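You operate a simulated robot arm through the tools that you are given. There is no shell and no other tool. Be economical: measure what you need, move in short steps, check, and stop when the job is done.

The job below is to be done with a simulated robot arm. You get a single attempt, and the scene is never put back.

Task
Crimp the red and the green drain elbow and tray them.
Fine: one stroke on each clamp, both into the grey tray; fingers out from under the die at each stroke; the lever ends up. Set down upright: what you pick out.

The check looks at the end state, three seconds after you hand in, the way a careful person would. Anything else that was tipped, shoved, dropped, spilled or broken makes it a failure.

Robot
A 6-joint arm with a two-finger parallel gripper, fixed in place. Base frame: the origin is at the foot of the arm, x ahead of it, y to its left, z up; the work surface is at about z = 80. Lengths are in cm, angles in degrees, forces in N, time in s.
With the tool pointing down near the work surface it reaches from about 24 to 64 cm from the base axis. Its first joint turns from -66.0 to 66.0 degrees. Payload 2.7 kg.
The tool frame sits at the grasp point between the pads (the TCP): z along the fingers, y along the line on which they close. The tips reach 2.3 cm beyond it. The gripper opens to 9.4 cm. The fingers are 3.8 cm wide and 1 cm thick; the gripper's body (5.4 by 9.6 cm) begins 3.9 cm behind the TCP.
Orientation is that of the tool frame in the base frame, as a unit quaternion [w, x, y, z]. With the fingers straight down and closing along the base's y, the tool's x points along the base's -x, its y along +y and its z along -z.

Tools
- The arm moves only by the tool step_arm. Its arguments are lists of equal length, an entry for each row: "delta_pos": the shift along the tool's x, y, z in cm, a list of three; "dr": the turn, a rotation vector about the tool's x, y, z in degrees, a list of three; "jaw": the opening, from 0 (shut) to 1 (fully open). In form: {"delta_pos": [[tx, ty, tz], ...], "dr": [[rx, ry, rz], ...], "jaw": [jaw, ...]}. A call has 1 to 20 rows; each row is the pose to reach, as a shift and turn from the pose commanded when the call began, along the tool's axes at that moment. Each row takes 0.2 s and may step no farther than 5 cm and 8.6 degrees from the row before; otherwise, or with a gripper value out of range, the whole call is refused. A pose out of reach is approached as far as the arm can. The call stops where the force on the tool passes 40 N (or 10 N more than at its start, if that is more) or the arm is blocked; 0.2 s more then pass. Each finger travels about 4.5 cm/s and halts on what it meets, pressing with about 38 N; the grip force reading is that of the motor and also rises with nothing between the fingers. The clock runs only during rows and for 0.2 s after the last one: add rows that repeat a pose to give the fingers time. The reply holds the time, the measured pose of the TCP, the force on the tool along the base axes, the opening and the grip force, in the units named above and with some noise, with the torque about the TCP (base axes, N m) and any sound that the robot's microphone picked up.
- Cameras (640 x 400 px; columns grow to the right, rows downward): "scene" is fixed at [6.9, -42.18, 141.76]; the picture's right is [0.84, -0.54, 0.00], its down [-0.24, -0.38, -0.89] and it looks along [0.48, 0.75, -0.45] (base axes); focal length 322 px, centre (320, 200). "wrist" rides on the gripper at [8.6, 1.6, -7.4] in the tool frame; the picture's right is [-0.18, 0.98, 0.00], its down [-0.58, -0.11, -0.81] and it looks along [-0.79, -0.15, 0.59] (tool axes); focal length 243 px, centre (320, 200). There is no depth. A picture from a camera that has moved, and an enlarged one, comes with that camera's place and axes in the base frame and with its lens.
- snapshot(camera): a new picture of that camera. The clock stands still meanwhile.
- zoom(camera, box): a new picture of the part [left, top, right, bottom] of that camera's present view, enlarged. The clock stands still meanwhile.
- close_job(): hands the job in; it is judged then, once.

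Work in short steps. Places have to be worked out from the pictures, the camera data and where the tool is seen: move nearer, look again, correct. Check each grasp and each placing, and mend what went wrong. You have 120 turns and 68 pictures in all, those below and enlarged ones among them. Open the gripper and draw the arm clear of the work before you hand the job in, unless the task says otherwise; then end with one line.

The tools are called after "Request:" by a JSON object that holds its "api" and its "payload". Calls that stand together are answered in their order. step_arm: Moves the arm, as the interface text tells. Its arguments: {"type":"object","properties":{"delta_pos":{"type":"array","items":{"type":"array","items":{"type":"number"}}},"dr":{"type":"array","items":{"type":"array","items":{"type":"number"}}},"jaw":{"type":"array","items":{"type":"number"}}},"required":["delta_pos","dr","jaw"]} The other tools are called the same way: snapshot (camera) takes a picture; zoom (camera, box) takes an enlarged picture of a part of a camera's view; close_job () hands the job in.

At the start:

```text
t: 0.0
tcp_pos: [27.28, 20.21, 131.56]
tool_rot: [0.001, 0.001, 1.0, 0.0]
contact_force: [0.1, 0.8, 0.8]
moment: [0.01, 0.01, -0.01]
gripper_width: 9.4
gripper_force: 0.1
```

scene: 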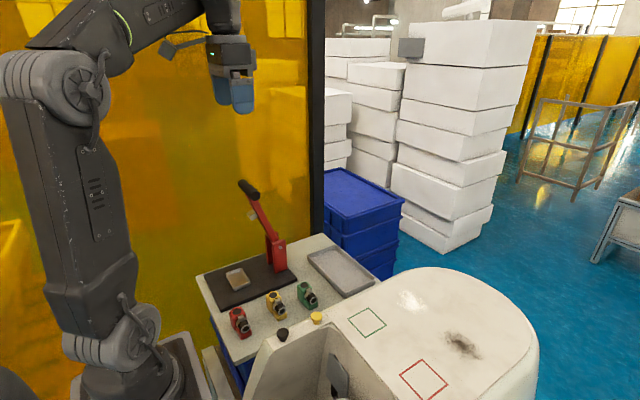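
wrist: 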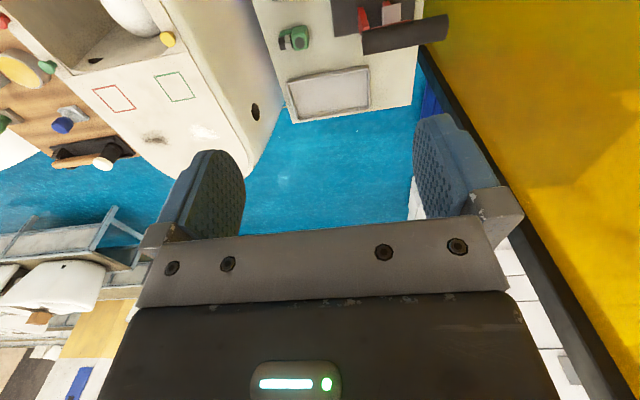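

I'll look at the workbench in detail first: the press, the elbows and the tray.

Request:
{"api": "zoom", "payload": {"camera": "scene", "box": [180, 170, 400, 370]}}

Request:
{"api": "zoom", "payload": {"camera": "scene", "box": [210, 265, 340, 345]}}

```text
2.00 times, centred on (290, 270) of scene
camera zoom: at [6.9, -42.18, 141.76], right [0.84, -0.54, 0.0], down [-0.24, -0.38, -0.89], along [0.48, 0.75, -0.45], focal length 643 px, centre (380, 60)
```

zoom: 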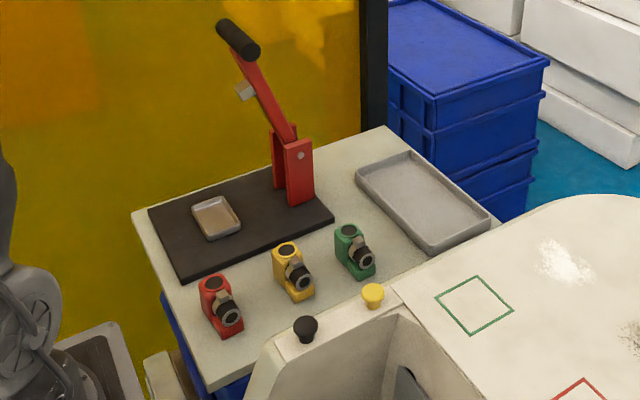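

```text
4.92 times, centred on (275, 305) of scene
camera zoom: at [6.9, -42.18, 141.76], right [0.84, -0.54, 0.0], down [-0.24, -0.38, -0.89], along [0.48, 0.75, -0.45], focal length 1583 px, centre (542, -317)
```

zoom: 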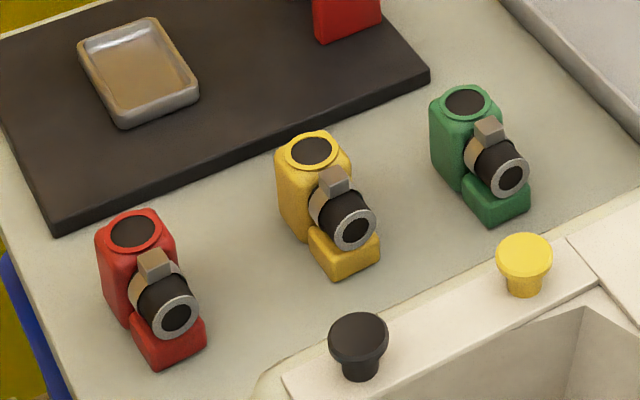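

The elbows stand in a row at y≈12–20, with the press behind them: nest near (25,29), pivot near (37,26). I'll lower and tilt the wrist for a better look at them, staying clear of the lever handle.

Request:
{"api": "step_arm", "payload": {"delta_pos": [[2, -2, 2], [4, -4, 4], [6, -6, 5], [6, -6, 5], [6, -6, 5]], "dr": [[0, 7, 0], [0, 14, 0], [0, 21, 0], [0, 28, 0], [0, 35, 0]], "jaw": [1, 1, 1, 1, 1]}}

Request:
{"api": "snapshot", "payload": {"camera": "wrist"}}

```text
t: 1.2
tcp_pos: [20.56, 14.95, 122.18]
tool_rot: [-0.3, 0.0, 0.954, 0.001]
contact_force: [-0.1, -0.8, -0.2]
moment: [0.0, -0.01, 0.01]
gripper_width: 9.4
gripper_force: 0.2
out of reach, approached as far as the arm can: row 4, 5
```

```text
63 pictures are left
camera wrist: at [17.78, 16.6, 133.25], right [0.15, 0.98, -0.1], down [0.94, -0.11, 0.33], along [0.31, -0.15, -0.94], focal length 243 px, centre (320, 200)
```

wrist: 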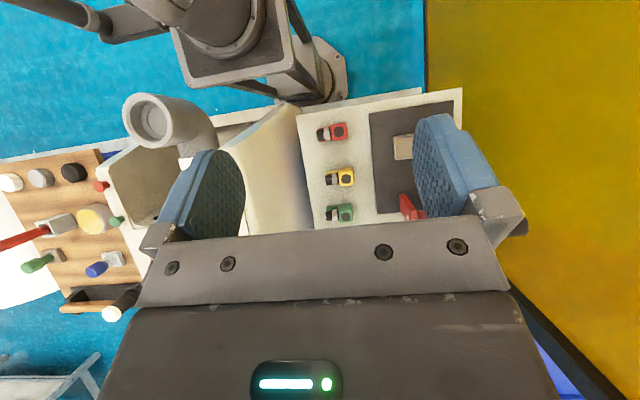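

This is a near top-down view (down = +x, right = +y). I'll enlarge the bench.

Request:
{"api": "zoom", "payload": {"camera": "wrist", "box": [290, 85, 470, 235]}}

```text
2.67 times, centred on (380, 160) of wrist
camera zoom: at [17.78, 16.6, 133.25], right [0.15, 0.98, -0.1], down [0.94, -0.11, 0.33], along [0.31, -0.15, -0.94], focal length 647 px, centre (160, 307)
```

zoom: 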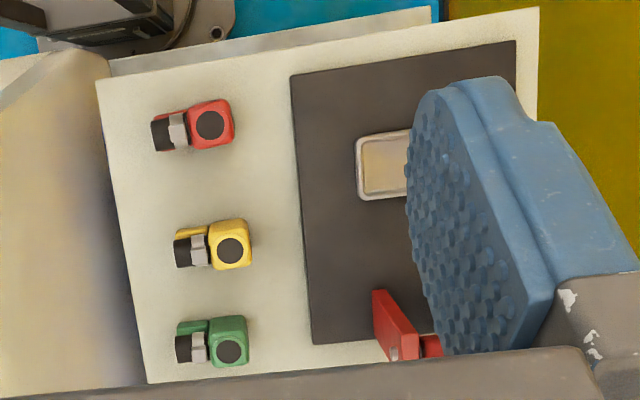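

Red body is at about (20.4,14.6), its hose pointing to −y. I'll shift left so the nest and press show between the fingers.

Request:
{"api": "step_arm", "payload": {"delta_pos": [[0, 4, 0], [0, 8, 0], [0, 11, 0], [0, 11, 0]], "dr": [[0, 0, 0], [0, 0, 0], [0, 0, 0], [0, 0, 0]], "jaw": [1, 1, 1, 1]}}

Request:
{"api": "zoom", "payload": {"camera": "wrist", "box": [230, 85, 430, 245]}}

```text
t: 2.2
tcp_pos: [20.64, 26.01, 122.45]
tool_rot: [-0.3, 0.002, 0.954, 0.001]
contact_force: [0.3, 0.1, -0.3]
moment: [-0.05, 0.02, 0.02]
gripper_width: 9.4
gripper_force: 0.0
```

```text
2.50 times, centred on (330, 165) of wrist
camera zoom: at [17.9, 27.61, 133.43], right [0.15, 0.98, -0.11], down [0.94, -0.11, 0.33], along [0.31, -0.15, -0.94], focal length 606 px, centre (295, 288)
```

zoom: 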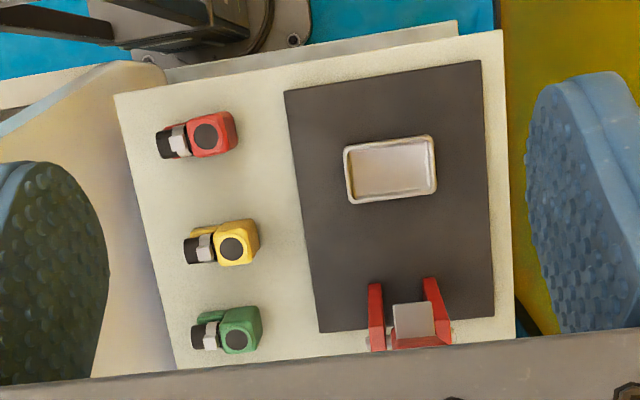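

The nest's long axis runs along y, centred near (25.3,28.9), and the die sits in the same y-plane. I'll measure the lever precisely before planning clearances.

Request:
{"api": "zoom", "payload": {"camera": "scene", "box": [210, 170, 322, 290]}}

Request:
{"api": "snapshot", "payload": {"camera": "wrist"}}

```text
3.33 times, centred on (266, 230) of scene
camera zoom: at [6.9, -42.17, 141.76], right [0.84, -0.54, 0.0], down [-0.24, -0.38, -0.89], along [0.48, 0.75, -0.45], focal length 1072 px, centre (500, 100)
```

zoom: 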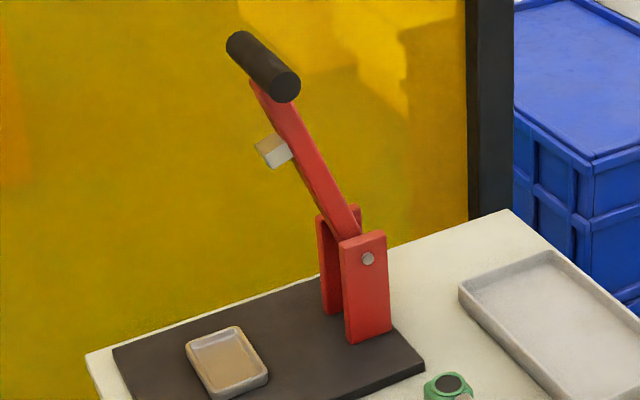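

```text
59 pictures are left
camera wrist: at [17.9, 27.61, 133.43], right [0.15, 0.98, -0.11], down [0.94, -0.11, 0.33], along [0.31, -0.15, -0.94], focal length 243 px, centre (320, 200)
```

wrist: 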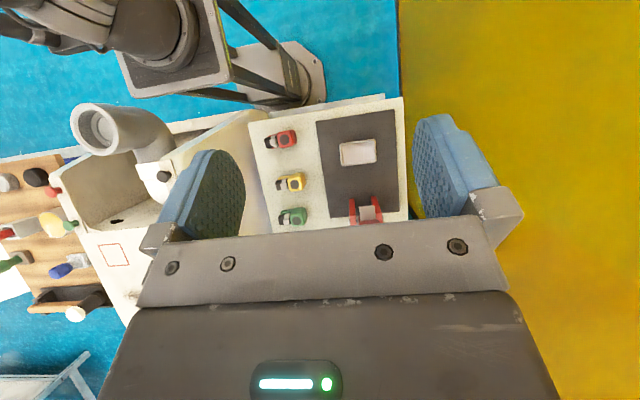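

Pivot is near (37.7,28.8,89.3). The raised die reaches x≈30 at z≈100 and the handle bar runs along y. To stay clear of it I'll hold the elbows with the tool yawed 90° (closing along x) and leaned about 30° toward +y. I'll un-tilt first.

Request:
{"api": "step_arm", "payload": {"delta_pos": [[-0.5, -2, -0.4], [-1, -4, -0.8], [-1.6, -6, -1.1], [-1.6, -8, -1.1], [-1.6, -8, -1.1]], "dr": [[0, -7, 0], [0, -14, 0], [0, -21, 0], [0, -28, 0], [0, -35, 0]], "jaw": [1, 1, 1, 1, 0.6]}}

Request:
{"api": "step_arm", "payload": {"delta_pos": [[0, 0, 0], [0, 0, 0], [0, 0, 0], [0, 0, 0], [0, 0, 0], [0, 0, 0], [0, 0, 0], [0, 0, 0], [0, 0, 0], [0, 0, 0], [0, 0, 0]], "dr": [[0, 0, -8.2], [0, 0, -16.4], [0, 0, -24.6], [0, 0, -32.8], [0, 0, -41], [0, 0, -49.2], [0, 0, -57.4], [0, 0, -65.6], [0, 0, -73.8], [0, 0, -82], [0, 0, -90]], "jaw": [0.55, 0.55, 0.55, 0.55, 0.55, 0.55, 0.55, 0.55, 0.55, 0.55, 0.55]}}

Request:
{"api": "step_arm", "payload": {"delta_pos": [[0, 0, 0], [0, 0, 0], [0, 0, 0], [0, 0, 0], [0, 0, 0]], "dr": [[0, 7.5, 0], [0, 15, 0], [0, 22.5, 0], [0, 30, 0], [0, 30, 0]], "jaw": [0.55, 0.55, 0.55, 0.55, 0.55]}}

```text
t: 3.4
tcp_pos: [22.62, 18.13, 122.2]
tool_rot: [0.001, 0.0, 1.0, 0.0]
contact_force: [-0.4, 0.1, 0.3]
moment: [-0.02, 0.01, 0.01]
gripper_width: 5.91
gripper_force: 0.1
```

```text
t: 5.8
tcp_pos: [22.51, 18.32, 122.48]
tool_rot: [0.0, 0.707, -0.707, 0.0]
contact_force: [-0.5, 0.2, 0.1]
moment: [0.01, 0.01, 0.03]
gripper_width: 5.15
gripper_force: 0.0
```

```text
t: 7.0
tcp_pos: [22.52, 18.23, 122.41]
tool_rot: [-0.184, -0.682, 0.683, -0.184]
contact_force: [0.7, 0.1, -0.1]
moment: [0.01, 0.0, 0.0]
gripper_width: 5.18
gripper_force: 0.1
```

Orientation is as intended. I'll descend to hover above the red elbow.

Request:
{"api": "step_arm", "payload": {"delta_pos": [[-1.7, 0.4, 4.2], [-3.5, 0.8, 8.4], [-5.2, 1.2, 12.5], [-7, 1.6, 16.7], [-8.8, 1.9, 20.9], [-10.5, 2.1, 25.1], [-10.5, 2.1, 25.1]], "dr": [[0, 0, 0], [0, 0, 0], [0, 0, 0], [0, 0, 0], [0, 0, 0], [0, 0, 0], [0, 0, 0]], "jaw": [0.55, 0.55, 0.55, 0.55, 0.55, 0.55, 0.55]}}

Request:
{"api": "snapshot", "payload": {"camera": "wrist"}}

Request:
{"api": "zoom", "payload": {"camera": "scene", "box": [160, 200, 360, 350]}}

```text
t: 8.6
tcp_pos: [20.6, 14.86, 95.82]
tool_rot: [-0.183, -0.682, 0.684, -0.183]
contact_force: [0.2, -0.2, 0.6]
moment: [0.01, 0.0, 0.0]
gripper_width: 5.16
gripper_force: 0.2
```

```text
58 pictures are left
camera wrist: at [18.97, 11.1, 106.58], right [-0.98, 0.16, -0.09], down [0.11, 0.91, 0.41], along [0.15, 0.39, -0.91], focal length 243 px, centre (320, 200)
```

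wrist: 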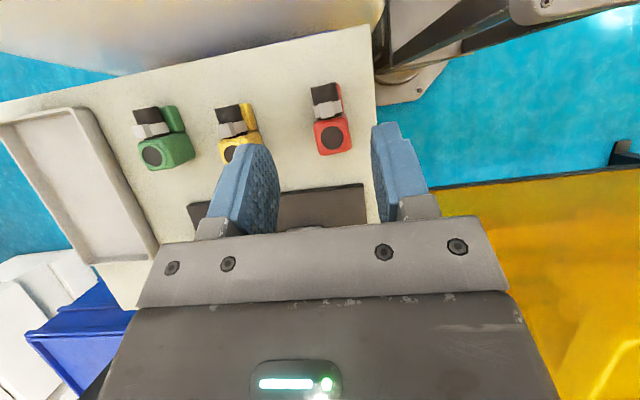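

```text
2.67 times, centred on (260, 275) of scene
camera zoom: at [6.9, -42.18, 141.76], right [0.84, -0.54, 0.0], down [-0.24, -0.38, -0.89], along [0.48, 0.75, -0.45], focal length 857 px, centre (480, 0)
```

zoom: 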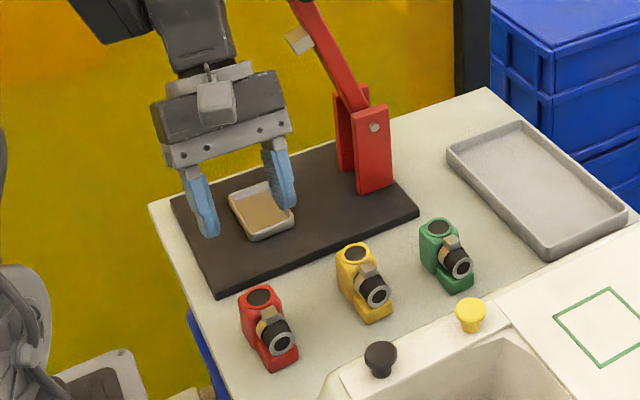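

Red body is confirmed at about (20.5,14.9). I'll lower straight down around it with the jaws wider, tips ending about 1.4 cm above the bench.

Request:
{"api": "step_arm", "payload": {"delta_pos": [[-1.5, 0.1, 2.5], [-3, 0.1, 4.9], [-4.5, 0.1, 7.3], [-5.3, 0.1, 8.6], [-6.04, 0.1, 9.79], [-6.04, 0.1, 9.79]], "dr": [[0, 0, 0], [0, 0, 0], [0, 0, 0], [0, 0, 0], [0, 0, 0], [0, 0, 0]], "jaw": [0.62, 0.62, 0.62, 0.62, 0.62, 0.62]}}

Request:
{"api": "snapshot", "payload": {"camera": "wrist"}}

```text
t: 10.0
tcp_pos: [20.36, 15.05, 84.15]
tool_rot: [0.183, 0.683, -0.683, 0.183]
contact_force: [-0.3, 0.0, 0.3]
moment: [0.03, 0.01, 0.01]
gripper_width: 5.84
gripper_force: 0.0
```

```text
56 pictures are left
camera wrist: at [18.75, 11.15, 94.76], right [-0.98, 0.16, -0.09], down [0.11, 0.91, 0.41], along [0.15, 0.39, -0.91], focal length 243 px, centre (320, 200)
```

wrist: 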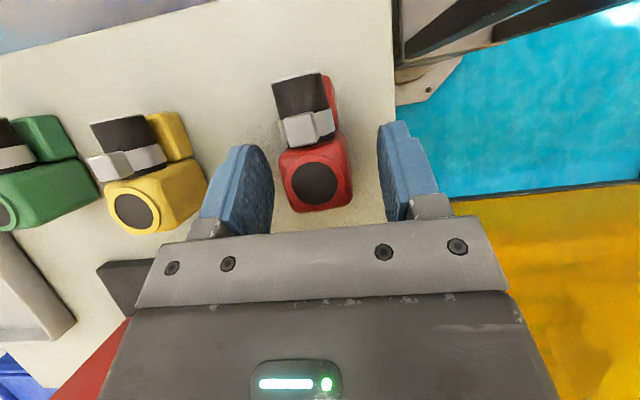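

The body lies between the pads and near the TCP. I'll close the jaws.

Request:
{"api": "step_arm", "payload": {"delta_pos": [[0, 0, 0], [0, 0, 0], [0, 0, 0], [0, 0, 0], [0, 0, 0]], "dr": [[0, 0, 0], [0, 0, 0], [0, 0, 0], [0, 0, 0], [0, 0, 0]], "jaw": [0.45, 0.3, 0.25, 0.2, 0.2]}}

Request:
{"api": "snapshot", "payload": {"camera": "wrist"}}

```text
t: 11.2
tcp_pos: [20.32, 15.06, 83.96]
tool_rot: [0.183, 0.683, -0.683, 0.183]
contact_force: [0.5, 0.3, -0.4]
moment: [-0.02, -0.06, -0.03]
gripper_width: 3.13
gripper_force: 38.3
```

```text
55 pictures are left
camera wrist: at [18.74, 11.15, 94.78], right [-0.98, 0.16, -0.09], down [0.11, 0.91, 0.41], along [0.15, 0.39, -0.91], focal length 243 px, centre (320, 200)
```

wrist: 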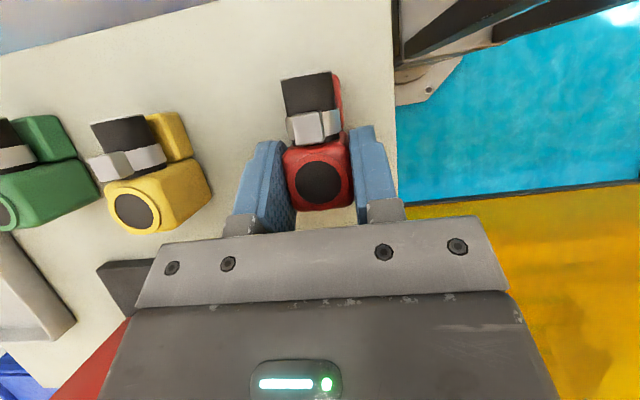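

Gripped (3.13 cm wide). I'll lift straight up and then carry it over to hover beside the nest.

Request:
{"api": "step_arm", "payload": {"delta_pos": [[1, 0, -1.73], [2.5, 0, -4.33], [4.5, 0, -7.8], [6.5, 0, -11.26], [6.5, 0, -11.26]], "dr": [[0, 0, 0], [0, 0, 0], [0, 0, 0], [0, 0, 0], [0, 0, 0]], "jaw": [0.2, 0.2, 0.2, 0.2, 0.2]}}

Request:
{"api": "step_arm", "payload": {"delta_pos": [[-3, -0.8, -1.7], [-6, -1.6, -3.5], [-9, -2.2, -5.2], [-11.3, -2.7, -6.5], [-13, -3, -7.5], [-13, -3, -7.5]], "dr": [[0, 0, 0], [0, 0, 0], [0, 0, 0], [0, 0, 0], [0, 0, 0], [0, 0, 0]], "jaw": [0.2, 0.2, 0.2, 0.2, 0.2, 0.2]}}

Request:
{"api": "snapshot", "payload": {"camera": "wrist"}}

Request:
{"api": "zoom", "payload": {"camera": "scene", "box": [190, 150, 350, 310]}}

```text
t: 12.4
tcp_pos: [20.36, 15.01, 96.91]
tool_rot: [-0.184, -0.683, 0.683, -0.183]
contact_force: [0.7, 0.8, -0.9]
moment: [0.01, 0.0, 0.03]
gripper_width: 3.09
gripper_force: 38.1
```

```text
t: 13.8
tcp_pos: [24.25, 29.67, 96.73]
tool_rot: [-0.184, -0.683, 0.684, -0.182]
contact_force: [-0.1, -0.5, 0.0]
moment: [0.05, 0.01, 0.01]
gripper_width: 3.13
gripper_force: 37.6
out of reach, approached as far as the arm can: row 4, 5, 6
```

```text
54 pictures are left
camera wrist: at [22.68, 25.82, 107.61], right [-0.98, 0.16, -0.09], down [0.11, 0.91, 0.41], along [0.15, 0.39, -0.91], focal length 243 px, centre (320, 200)
```

wrist: 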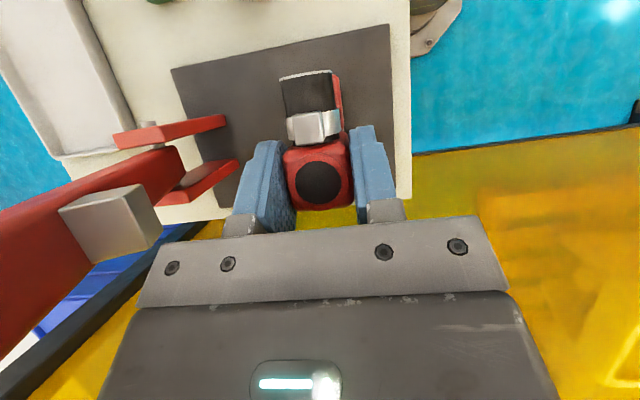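

```text
2.50 times, centred on (270, 230) of scene
camera zoom: at [6.9, -42.17, 141.76], right [0.84, -0.54, 0.0], down [-0.24, -0.38, -0.89], along [0.48, 0.75, -0.45], focal length 804 px, centre (445, 125)
```

zoom: 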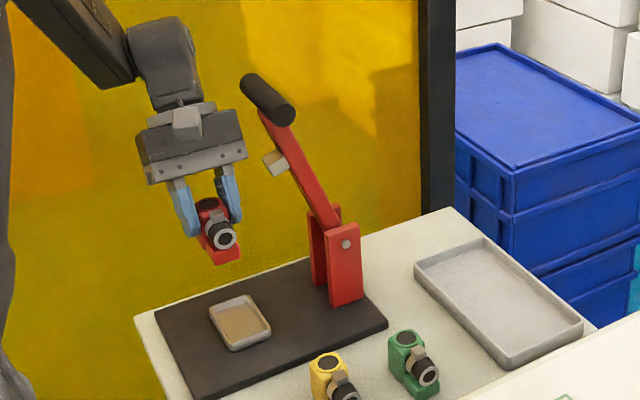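

The reach limit shows up here: the TCP stopped at y≈29.7. I'll zoom on the press from this view to fix the die's y precisely before choosing the placement.

Request:
{"api": "zoom", "payload": {"camera": "wrist", "box": [0, 90, 260, 260]}}

Request:
{"api": "zoom", "payload": {"camera": "scene", "box": [225, 170, 305, 220]}}

```text
2.35 times, centred on (130, 175) of wrist
camera zoom: at [22.68, 25.82, 107.61], right [-0.98, 0.16, -0.09], down [0.11, 0.91, 0.41], along [0.15, 0.39, -0.91], focal length 571 px, centre (767, 259)
```

zoom: 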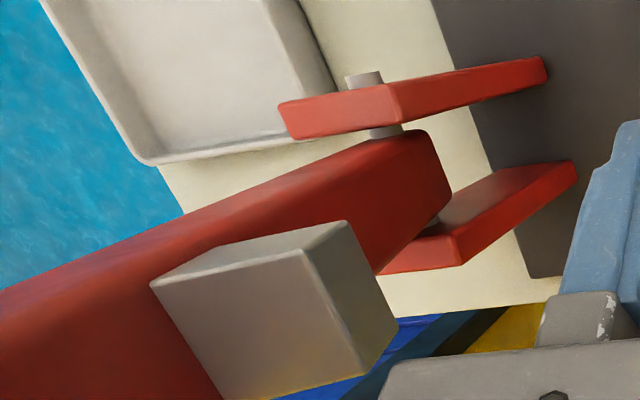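

```text
8.00 times, centred on (265, 195) of scene
camera zoom: at [6.9, -42.17, 141.76], right [0.84, -0.54, 0.0], down [-0.24, -0.38, -0.89], along [0.48, 0.75, -0.45], focal length 2572 px, centre (760, 240)
```

zoom: 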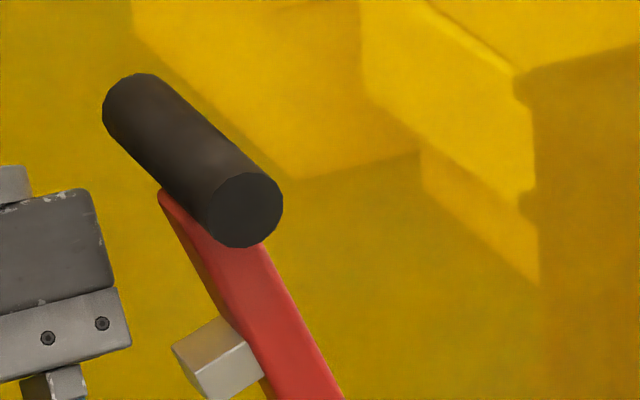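

The die spans y 27.8–29.8 (centre 28.8), with the nest centre at y≈28.9. Now I'll measure the held elbow's clamp, body and foot relative to the TCP.

Request:
{"api": "zoom", "payload": {"camera": "wrist", "box": [230, 50, 410, 230]}}

Request:
{"api": "zoom", "payload": {"camera": "scene", "box": [250, 215, 298, 262]}}

Request:
{"api": "zoom", "payload": {"camera": "scene", "box": [245, 245, 325, 310]}}

```text
2.22 times, centred on (320, 140) of wrist
camera zoom: at [22.68, 25.82, 107.61], right [-0.98, 0.16, -0.09], down [0.11, 0.91, 0.41], along [0.15, 0.39, -0.91], focal length 539 px, centre (320, 333)
```

zoom: 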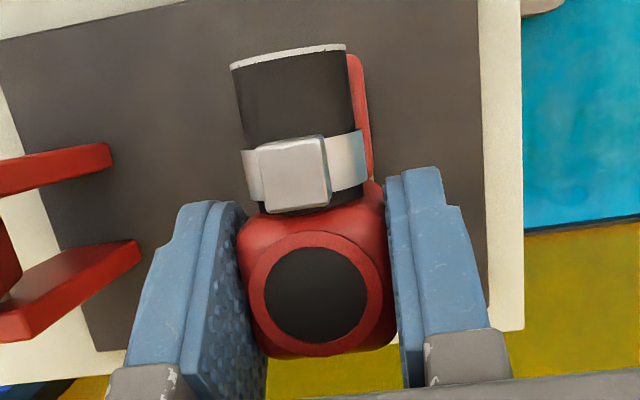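

```text
8.51 times, centred on (274, 238) of scene
camera zoom: at [6.9, -42.17, 141.76], right [0.84, -0.54, 0.0], down [-0.24, -0.38, -0.89], along [0.48, 0.75, -0.45], focal length 2736 px, centre (712, -128)
```

zoom: 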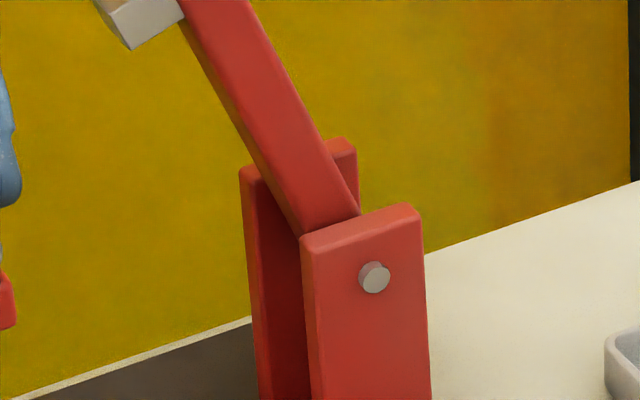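

```text
6.15 times, centred on (285, 278) of scene
camera zoom: at [6.9, -42.17, 141.76], right [0.84, -0.54, 0.0], down [-0.24, -0.38, -0.89], along [0.48, 0.75, -0.45], focal length 1978 px, centre (535, -277)
```

zoom: 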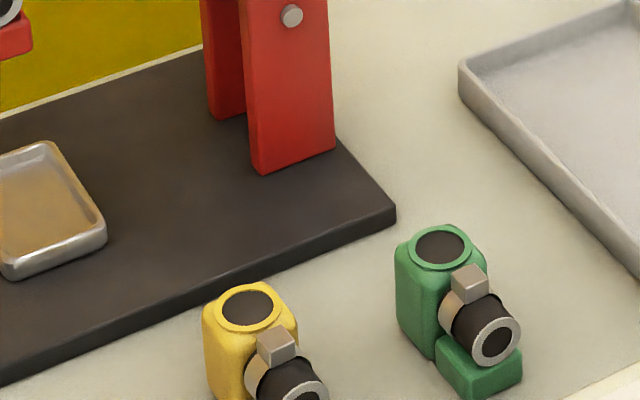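

That scene crop missed the held elbow, which is near (229,242). I'll re-aim it.

Request:
{"api": "zoom", "payload": {"camera": "scene", "box": [205, 222, 253, 262]}}

```text
10.00 times, centred on (229, 242) of scene
camera zoom: at [6.9, -42.17, 141.76], right [0.84, -0.54, 0.0], down [-0.24, -0.38, -0.89], along [0.48, 0.75, -0.45], focal length 3215 px, centre (1230, -220)
```

zoom: 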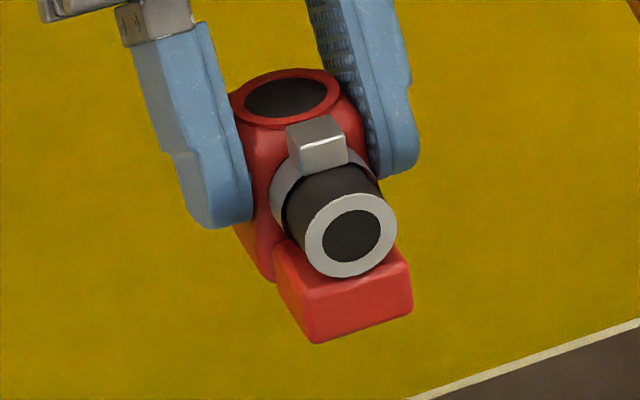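

Relative to the TCP, the clamp ear is at y−2.74 with its top 0.26 above the body. The foot spans −4.15 to +1.2 and the bottom is at z−3.97. I'll aim for TCP ≈(25.2,30.4), the +y side of the nest, lowering first to just above the rim.

Request:
{"api": "step_arm", "payload": {"delta_pos": [[0, -0.5, 0], [-0.6, -0.95, -0.35], [-2.6, -0.95, 3.1], [-4.1, -0.95, 5.7], [-4.86, -0.95, 7.01], [-4.86, -0.95, 7.01]], "dr": [[0, 0, 0], [0, 0, 0], [0, 0, 0], [0, 0, 0], [0, 0, 0], [0, 0, 0]], "jaw": [0.2, 0.2, 0.2, 0.2, 0.2, 0.2]}}

Request:
{"api": "snapshot", "payload": {"camera": "wrist"}}

Request:
{"api": "zoom", "payload": {"camera": "scene", "box": [200, 220, 280, 300]}}

```text
t: 15.2
tcp_pos: [25.14, 30.03, 88.4]
tool_rot: [-0.183, -0.683, 0.683, -0.183]
contact_force: [0.0, 0.1, 0.2]
moment: [0.01, -0.02, -0.02]
gripper_width: 3.14
gripper_force: 38.2
```

```text
46 pictures are left
camera wrist: at [23.59, 26.2, 99.19], right [-0.98, 0.16, -0.09], down [0.11, 0.91, 0.41], along [0.15, 0.39, -0.91], focal length 243 px, centre (320, 200)
```

wrist: 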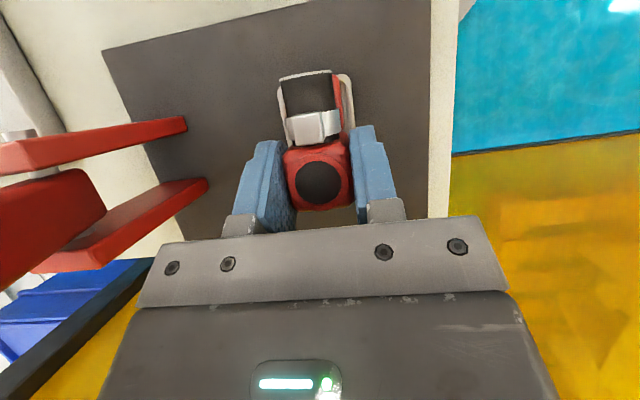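

```text
5.00 times, centred on (240, 260) of scene
camera zoom: at [6.9, -42.18, 141.76], right [0.84, -0.54, 0.0], down [-0.24, -0.38, -0.89], along [0.48, 0.75, -0.45], focal length 1607 px, centre (720, -100)
```

zoom: 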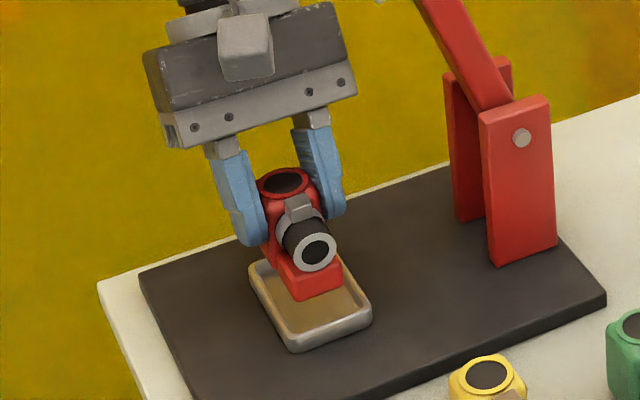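

It is well aligned in x (nest centre ≈25.35). I'll nudge +0.15 in x and +0.35 in y and lower toward the floor of the nest.

Request:
{"api": "step_arm", "payload": {"delta_pos": [[-0.3, -0.15, -0.17], [-0.8, -0.15, 0.7], [-1.2, -0.15, 1.39], [-1.55, -0.15, 1.99], [-1.7, -0.15, 2.25], [-1.7, -0.15, 2.25]], "dr": [[0, 0, 0], [0, 0, 0], [0, 0, 0], [0, 0, 0], [0, 0, 0], [0, 0, 0]], "jaw": [0.2, 0.2, 0.2, 0.2, 0.2, 0.2]}}

Request:
{"api": "zoom", "payload": {"camera": "scene", "box": [210, 230, 274, 290]}}

```text
t: 16.6
tcp_pos: [25.41, 30.5, 85.77]
tool_rot: [-0.184, -0.682, 0.684, -0.182]
contact_force: [-7.9, -2.5, 24.6]
moment: [-0.2, 0.26, -0.06]
gripper_width: 3.09
gripper_force: 37.9
```

```text
6.67 times, centred on (242, 260) of scene
camera zoom: at [6.86, -42.21, 141.75], right [0.84, -0.54, 0.0], down [-0.24, -0.38, -0.89], along [0.48, 0.75, -0.45], focal length 2143 px, centre (840, -200)
```

zoom: 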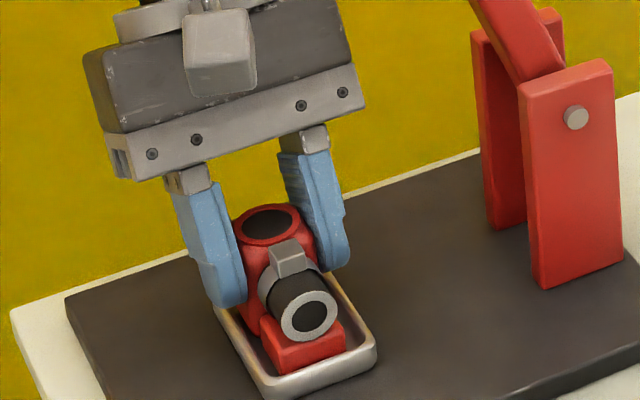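

Contact: 25 N up and −8 N in x suggest the foot is against the right-hand wall, and the picture shows a gap on the left. I'll raise slightly, shift −0.25 in x and lower again.

Request:
{"api": "step_arm", "payload": {"delta_pos": [[0.2, 0, -0.35], [0.2, 0.25, -0.35], [0.1, 0.25, -0.17], [0, 0.25, 0], [0, 0.25, 0]], "dr": [[0, 0, 0], [0, 0, 0], [0, 0, 0], [0, 0, 0], [0, 0, 0]], "jaw": [0.2, 0.2, 0.2, 0.2, 0.2]}}

Request:
{"api": "zoom", "payload": {"camera": "scene", "box": [210, 230, 274, 290]}}

```text
t: 17.8
tcp_pos: [25.07, 30.58, 85.64]
tool_rot: [-0.183, -0.683, 0.683, -0.184]
contact_force: [2.7, -3.1, 28.3]
moment: [-0.38, 0.04, 0.0]
gripper_width: 3.12
gripper_force: 38.1
```

```text
6.67 times, centred on (242, 260) of scene
camera zoom: at [6.88, -42.21, 141.75], right [0.84, -0.54, 0.0], down [-0.24, -0.38, -0.89], along [0.48, 0.75, -0.45], focal length 2143 px, centre (840, -200)
```

zoom: 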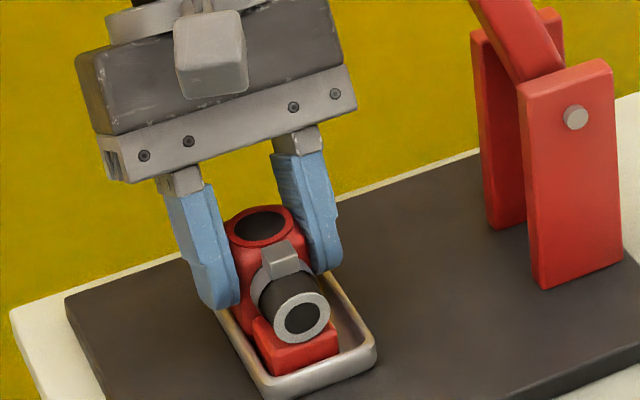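

The contact height is the same both times, so the elbow rests on the nest floor (≈81.7). I'll ease off the pressure, open the jaws and look.

Request:
{"api": "step_arm", "payload": {"delta_pos": [[0.05, -0.06, -0.09], [0.05, -0.06, -0.09], [0.05, -0.06, -0.09], [0.05, -0.06, -0.09], [0.05, -0.06, -0.09]], "dr": [[0, 0, 0], [0, 0, 0], [0, 0, 0], [0, 0, 0], [0, 0, 0]], "jaw": [0.2, 0.3, 0.4, 0.55, 0.6]}}

Request:
{"api": "step_arm", "payload": {"delta_pos": [[1, 0, -1.73], [3, 0, -4.33], [5, 0, -8.0], [6.5, 0, -11.26], [6.5, 0, -11.26]], "dr": [[0, 0, 0], [0, 0, 0], [0, 0, 0], [0, 0, 0], [0, 0, 0]], "jaw": [0.6, 0.6, 0.6, 0.6, 0.6]}}

Request:
{"api": "zoom", "payload": {"camera": "wrist", "box": [240, 40, 400, 240]}}

Request:
{"api": "zoom", "payload": {"camera": "scene", "box": [210, 230, 274, 290]}}

```text
t: 19.0
tcp_pos: [25.09, 30.37, 85.69]
tool_rot: [-0.183, -0.683, 0.683, -0.183]
contact_force: [0.9, 0.5, -0.3]
moment: [0.03, 0.0, 0.01]
gripper_width: 5.64
gripper_force: 0.1
```

```text
t: 20.2
tcp_pos: [25.32, 30.37, 98.91]
tool_rot: [-0.182, -0.683, 0.683, -0.183]
contact_force: [-0.9, -0.5, 0.1]
moment: [0.04, -0.09, 0.04]
gripper_width: 5.67
gripper_force: 0.1
```

```text
2.00 times, centred on (320, 140) of wrist
camera zoom: at [23.74, 26.51, 109.56], right [-0.98, 0.16, -0.09], down [0.11, 0.91, 0.41], along [0.15, 0.39, -0.91], focal length 485 px, centre (320, 320)
```

zoom: 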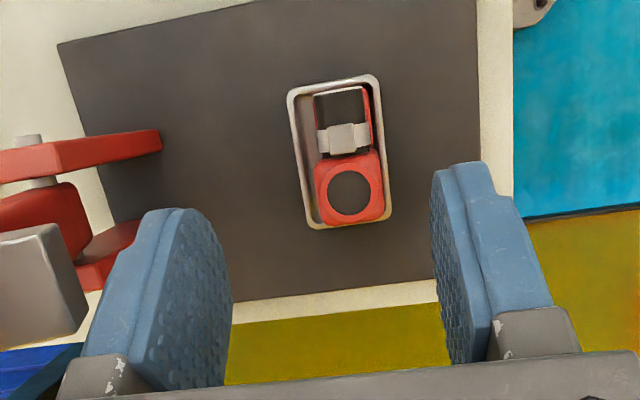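

```text
6.67 times, centred on (242, 260) of scene
camera zoom: at [6.89, -42.18, 141.76], right [0.84, -0.54, 0.0], down [-0.24, -0.38, -0.89], along [0.48, 0.75, -0.45], focal length 2143 px, centre (840, -200)
```

zoom: 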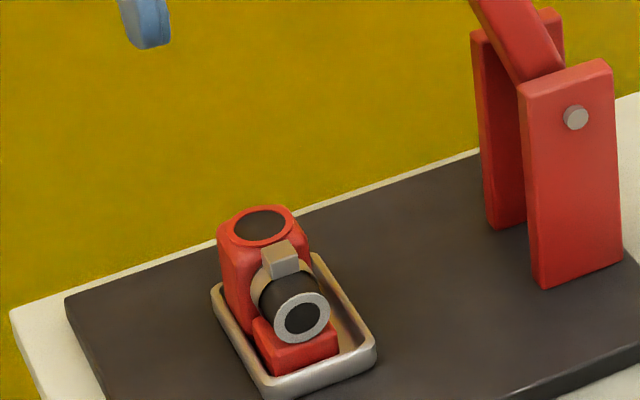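

The elbow is seated upright in the nest with its clamp ear at about (25.1,27.7), under the die's path. Now the lever: I'll back off in −x, rise, close the jaws and bring the tool vertical.

Request:
{"api": "step_arm", "payload": {"delta_pos": [[0, 2.5, 0], [0, 4.5, 0], [2.2, 4.5, -3.9], [4.4, 4.5, -7.7], [6.6, 4.5, -11.5], [8.8, 4.5, -15.2], [10.5, 4.5, -18.2], [10.5, 4.5, -18.2]], "dr": [[0, 0, 0], [0, 0, 0], [0, 0, 0], [0, 0, 0], [0, 0, 0], [0, 0, 0], [0, 0, 0], [0, 0, 0]], "jaw": [0.6, 0.6, 0.4, 0.2, 0, 0, 0, 0]}}

Request:
{"api": "step_arm", "payload": {"delta_pos": [[0, 0, 0], [0, 0, 0], [0, 0, 0], [0, 0, 0], [0, 0, 0]], "dr": [[0, -7.5, 0], [0, -15, 0], [0, -22.5, 0], [0, -30, 0], [0, -30, 0]], "jaw": [0, 0, 0, 0, 0]}}

```text
t: 22.0
tcp_pos: [23.95, 29.08, 119.69]
tool_rot: [0.183, 0.683, -0.683, 0.183]
contact_force: [0.2, 0.1, -0.4]
moment: [-0.03, 0.04, 0.01]
gripper_width: 0.01
gripper_force: 38.1
out of reach, approached as far as the arm can: row 1, 2, 3, 4, 5, 6, 7, 8
```

```text
t: 23.2
tcp_pos: [23.76, 28.94, 119.74]
tool_rot: [0.001, -0.707, 0.707, 0.0]
contact_force: [0.0, 0.2, -0.2]
moment: [0.0, -0.01, -0.01]
gripper_width: 0.0
gripper_force: 38.0
```

Now I'll move over to the +x side of the handle bar, staying high, and check.

Request:
{"api": "step_arm", "payload": {"delta_pos": [[1.2, -3.5, 0], [2.4, -7, 0], [3.5, -10.2, 0], [3.5, -10.2, 0]], "dr": [[0, 0, 0], [0, 0, 0], [0, 0, 0], [0, 0, 0]], "jaw": [0, 0, 0, 0]}}

Request:
{"api": "snapshot", "payload": {"camera": "wrist"}}

Request:
{"api": "zoom", "payload": {"camera": "scene", "box": [200, 110, 320, 210]}}

```text
t: 24.2
tcp_pos: [34.2, 25.52, 119.69]
tool_rot: [0.0, 0.708, -0.707, 0.0]
contact_force: [0.3, -1.0, 0.2]
moment: [0.0, 0.02, 0.02]
gripper_width: 0.02
gripper_force: 38.0
```

```text
40 pictures are left
camera wrist: at [32.55, 16.84, 127.06], right [-0.98, 0.18, 0.0], down [0.11, 0.58, 0.81], along [0.15, 0.79, -0.59], focal length 243 px, centre (320, 200)
```

wrist: 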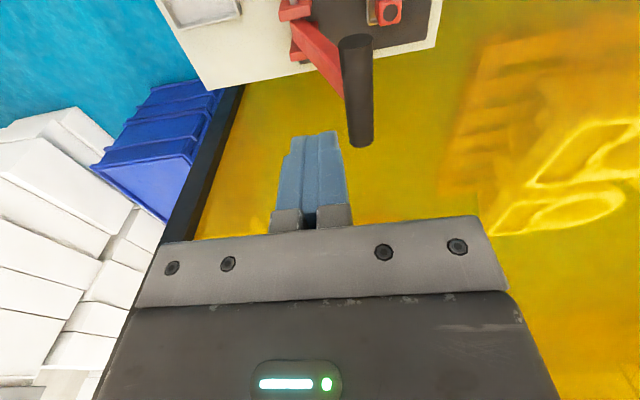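

```text
4.00 times, centred on (260, 160) of scene
camera zoom: at [6.9, -42.18, 141.76], right [0.84, -0.54, 0.0], down [-0.24, -0.38, -0.89], along [0.48, 0.75, -0.45], focal length 1286 px, centre (560, 360)
```

zoom: 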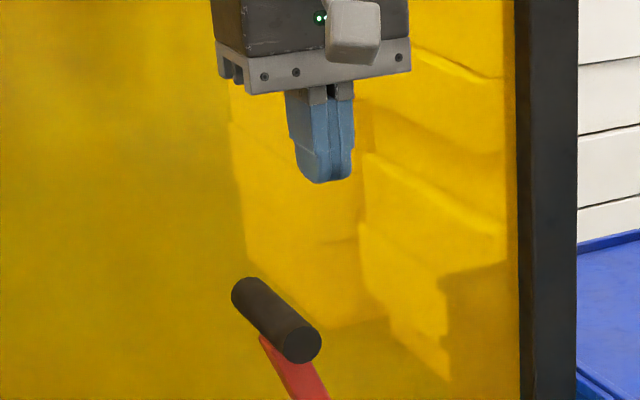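

The bar's near end is at about (31.2,24.4,108). The fingers sit to its +x side, so I'll lower them beside the bar.

Request:
{"api": "step_arm", "payload": {"delta_pos": [[0, 0, 4], [0, 0, 8], [0, 0, 9.8], [0, 0, 9.8]], "dr": [[0, 0, 0], [0, 0, 0], [0, 0, 0], [0, 0, 0]], "jaw": [0, 0, 0, 0]}}

Request:
{"api": "step_arm", "payload": {"delta_pos": [[0, 0.5, 0], [0, 1, 0], [0, 1.5, 0.1], [0, 2, 0.25], [0, 2.5, 0.4], [0, 3, 0.6], [0, 3, 0.6]], "dr": [[0, 0, 0], [0, 0, 0], [0, 0, 0], [0, 0, 0], [0, 0, 0], [0, 0, 0], [0, 0, 0]], "jaw": [0, 0, 0, 0, 0, 0, 0]}}

Request:
{"api": "zoom", "payload": {"camera": "scene", "box": [190, 130, 320, 300]}}

```text
t: 25.2
tcp_pos: [33.95, 25.34, 110.06]
tool_rot: [-0.001, -0.707, 0.707, 0.0]
contact_force: [0.8, 0.0, 0.5]
moment: [0.01, -0.01, -0.01]
gripper_width: 0.02
gripper_force: 37.9
```

```text
t: 26.8
tcp_pos: [30.78, 25.49, 109.38]
tool_rot: [0.001, -0.707, 0.707, 0.001]
contact_force: [0.3, -0.4, 0.1]
moment: [0.02, -0.05, 0.02]
gripper_width: 0.0
gripper_force: 37.8
```

```text
2.35 times, centred on (255, 215) of scene
camera zoom: at [6.9, -42.18, 141.76], right [0.84, -0.54, 0.0], down [-0.24, -0.38, -0.89], along [0.48, 0.75, -0.45], focal length 756 px, centre (473, 165)
```

zoom: 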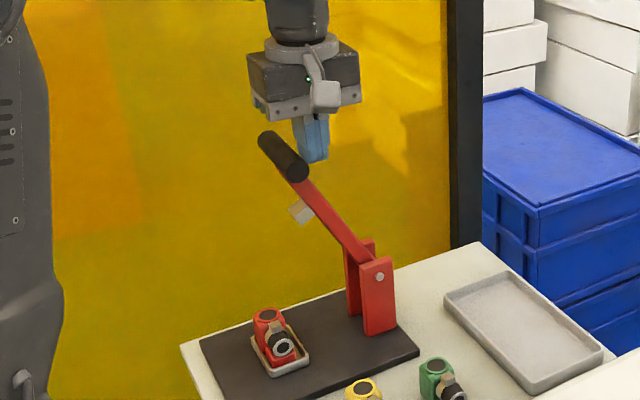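

The lever swings easily and follows without measurable force (bar now near (28.6,·,107)). I'll keep pushing along the arc (pivot (37.7,89.3), radius 19.9) to about 40°.

Request:
{"api": "step_arm", "payload": {"delta_pos": [[0, 1.15, 0.8], [0, 2.33, 1.7], [0, 3.4, 2.5], [0, 4.5, 3.5], [0, 5.4, 4.4], [0, 6.2, 5.2], [0, 6.2, 5.2]], "dr": [[0, 0, 0], [0, 0, 0], [0, 0, 0], [0, 0, 0], [0, 0, 0], [0, 0, 0], [0, 0, 0]], "jaw": [0, 0, 0, 0, 0, 0, 0]}}

Request:
{"api": "zoom", "payload": {"camera": "scene", "box": [190, 150, 320, 300]}}

```text
t: 28.4
tcp_pos: [24.74, 25.41, 104.09]
tool_rot: [0.001, 0.707, -0.707, 0.0]
contact_force: [10.3, -2.9, -6.2]
moment: [0.0, -0.29, 0.12]
gripper_width: 0.01
gripper_force: 38.1
```

```text
2.67 times, centred on (255, 225) of scene
camera zoom: at [6.93, -42.18, 141.75], right [0.84, -0.54, 0.0], down [-0.24, -0.38, -0.89], along [0.48, 0.75, -0.45], focal length 857 px, centre (493, 133)
```

zoom: 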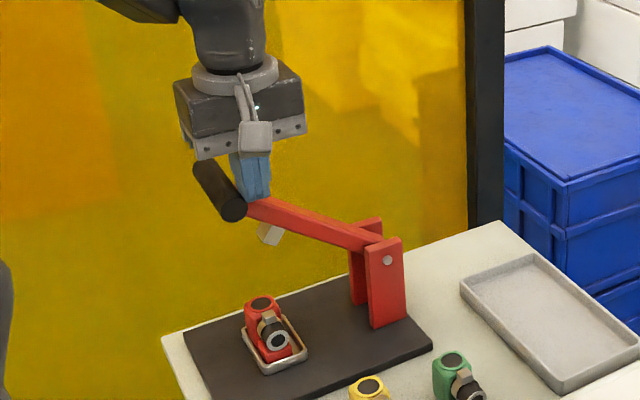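

A return spring resists now (≈10 N) and the bar is at θ≈38°. I'll roll the closed tips from the side onto the top of the bar, then press down.

Request:
{"api": "step_arm", "payload": {"delta_pos": [[0, 0.2, -0.8], [0, 0.6, -1.6], [0, 1.1, -2.1], [0, 1.5, -2.2], [0, 1.5, -2.2]], "dr": [[0, 0, 0], [0, 0, 0], [0, 0, 0], [0, 0, 0], [0, 0, 0]], "jaw": [0, 0, 0, 0, 0]}}

Request:
{"api": "zoom", "payload": {"camera": "scene", "box": [190, 150, 320, 300]}}

```text
t: 29.6
tcp_pos: [23.06, 25.63, 106.36]
tool_rot: [0.0, 0.707, -0.707, 0.001]
contact_force: [0.7, -0.6, 0.3]
moment: [-0.01, -0.06, -0.03]
gripper_width: 0.0
gripper_force: 38.3
```

```text
2.67 times, centred on (255, 225) of scene
camera zoom: at [6.9, -42.18, 141.76], right [0.84, -0.54, 0.0], down [-0.24, -0.38, -0.89], along [0.48, 0.75, -0.45], focal length 857 px, centre (493, 133)
```

zoom: 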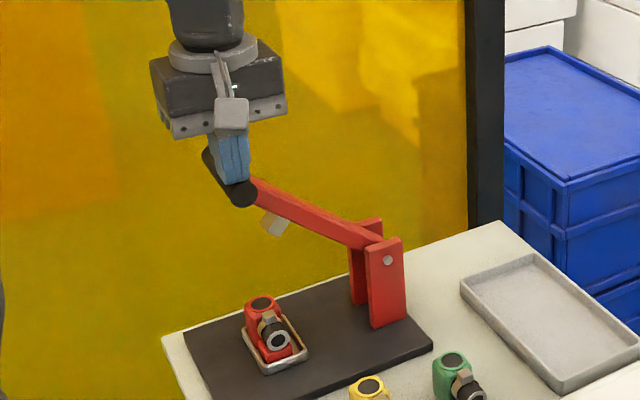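

The tips rest on top of the bar. I'll press down along the arc to about 12°.

Request:
{"api": "step_arm", "payload": {"delta_pos": [[0, 0.5, 0.95], [0, 0.96, 1.9], [0, 1.75, 3.1], [0, 2.46, 4.26], [0, 3.05, 5.5], [0, 3.56, 6.8], [0, 4.0, 8.1], [0, 4.36, 9.4]], "dr": [[0, 0, 0], [0, 0, 0], [0, 0, 0], [0, 0, 0], [0, 0, 0], [0, 0, 0], [0, 0, 0], [0, 0, 0]], "jaw": [0, 0, 0, 0, 0, 0, 0, 0]}}

Request:
{"api": "zoom", "payload": {"camera": "scene", "box": [190, 170, 320, 300]}}

```text
t: 31.4
tcp_pos: [18.64, 25.53, 96.89]
tool_rot: [0.0, -0.707, 0.707, -0.001]
contact_force: [0.4, -0.7, 2.0]
moment: [0.01, 0.0, 0.0]
gripper_width: 0.02
gripper_force: 37.8
```

```text
3.08 times, centred on (255, 235) of scene
camera zoom: at [6.89, -42.18, 141.76], right [0.84, -0.54, 0.0], down [-0.24, -0.38, -0.89], along [0.48, 0.75, -0.45], focal length 989 px, centre (520, 92)
```

zoom: 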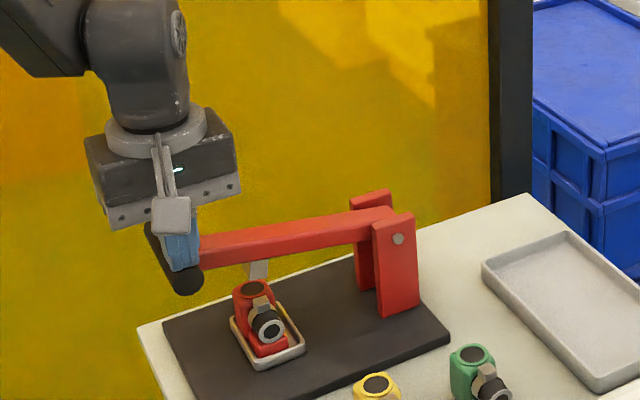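

Only 2 N so far and the die is still above the clamp. I'll continue slowly to near-horizontal.

Request:
{"api": "step_arm", "payload": {"delta_pos": [[0, 0.15, 1], [0, 0.25, 2], [0, 0.3, 2.7], [0, 0.3, 3.2], [0, 0.3, 3.2]], "dr": [[0, 0, 0], [0, 0, 0], [0, 0, 0], [0, 0, 0], [0, 0, 0]], "jaw": [0, 0, 0, 0, 0]}}

Request:
{"api": "zoom", "payload": {"camera": "scene", "box": [200, 210, 300, 290]}}

```text
t: 32.6
tcp_pos: [18.52, 25.41, 93.81]
tool_rot: [-0.001, 0.707, -0.707, 0.0]
contact_force: [0.4, 0.8, 2.6]
moment: [0.01, -0.01, -0.03]
gripper_width: 0.02
gripper_force: 37.8
```

```text
5.00 times, centred on (250, 250) of scene
camera zoom: at [6.89, -42.18, 141.76], right [0.84, -0.54, 0.0], down [-0.24, -0.38, -0.89], along [0.48, 0.75, -0.45], focal length 1607 px, centre (670, -50)
```

zoom: 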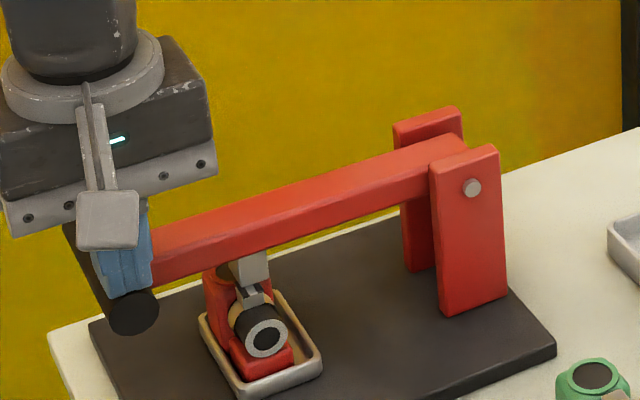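

The die is just about to meet the clamp ear. I'll press on in small steps, stopping on force or a sound.

Request:
{"api": "step_arm", "payload": {"delta_pos": [[0, 0, 0.3], [0, 0, 0.6], [0, 0, 0.9], [0, 0, 1.2], [0, 0, 1.5], [0, 0, 1.5]], "dr": [[0, 0, 0], [0, 0, 0], [0, 0, 0], [0, 0, 0], [0, 0, 0], [0, 0, 0]], "jaw": [0, 0, 0, 0, 0, 0]}}

Request:
{"api": "zoom", "payload": {"camera": "scene", "box": [200, 210, 300, 290]}}

```text
t: 33.1
tcp_pos: [18.37, 25.52, 93.6]
tool_rot: [0.001, -0.707, 0.707, 0.001]
contact_force: [-3.2, -1.7, 10.5]
moment: [-0.2, 0.08, 0.03]
gripper_width: 0.0
gripper_force: 38.3
stopped in row 2: the force on the tool passed its limit (the readings are from after the stop); the commanded pose is now the measured one
```

```text
5.00 times, centred on (250, 250) of scene
camera zoom: at [6.88, -42.19, 141.75], right [0.84, -0.54, 0.0], down [-0.24, -0.38, -0.89], along [0.48, 0.75, -0.45], focal length 1607 px, centre (670, -50)
```

zoom: 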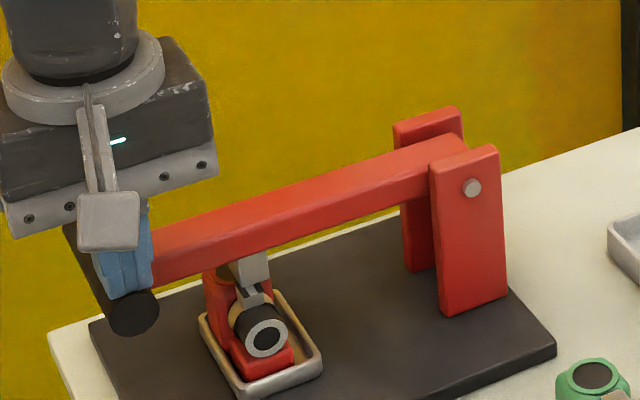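

It stopped at 40 N with the die on something. I'll look closely at the contact.

Request:
{"api": "zoom", "payload": {"camera": "scene", "box": [232, 245, 268, 290]}}

```text
8.89 times, centred on (250, 268) of scene
camera zoom: at [6.88, -42.19, 141.75], right [0.84, -0.54, 0.0], down [-0.24, -0.38, -0.89], along [0.48, 0.75, -0.45], focal length 2858 px, centre (942, -400)
```

zoom: 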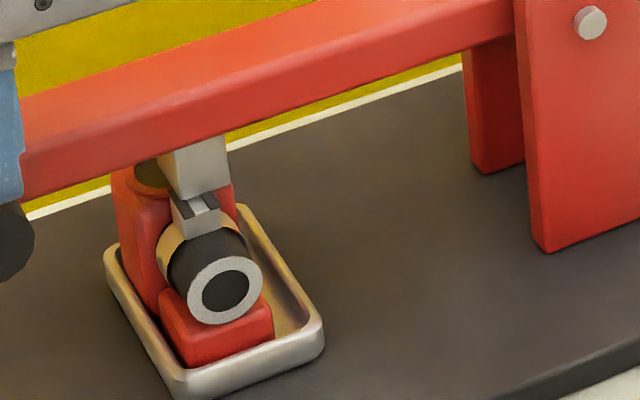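

The ear now seems to have a pinched, notched shape. I'll hold one gentle press at the stop in the same stroke, then read the result.

Request:
{"api": "step_arm", "payload": {"delta_pos": [[0, 0, 0.04], [0, 0, 0.08], [0, 0, 0.12], [0, 0, 0.16], [0, 0, 0.2]], "dr": [[0, 0, 0], [0, 0, 0], [0, 0, 0], [0, 0, 0], [0, 0, 0]], "jaw": [0, 0, 0, 0, 0]}}

```text
t: 33.8
tcp_pos: [18.52, 25.44, 93.71]
tool_rot: [-0.001, 0.707, -0.707, 0.0]
contact_force: [-2.2, -2.8, 9.3]
moment: [-0.16, 0.06, -0.04]
gripper_width: 0.01
gripper_force: 38.2
stopped in row 3: the force on the tool passed its limit (the readings are from after the stop); the commanded pose is now the measured one
```

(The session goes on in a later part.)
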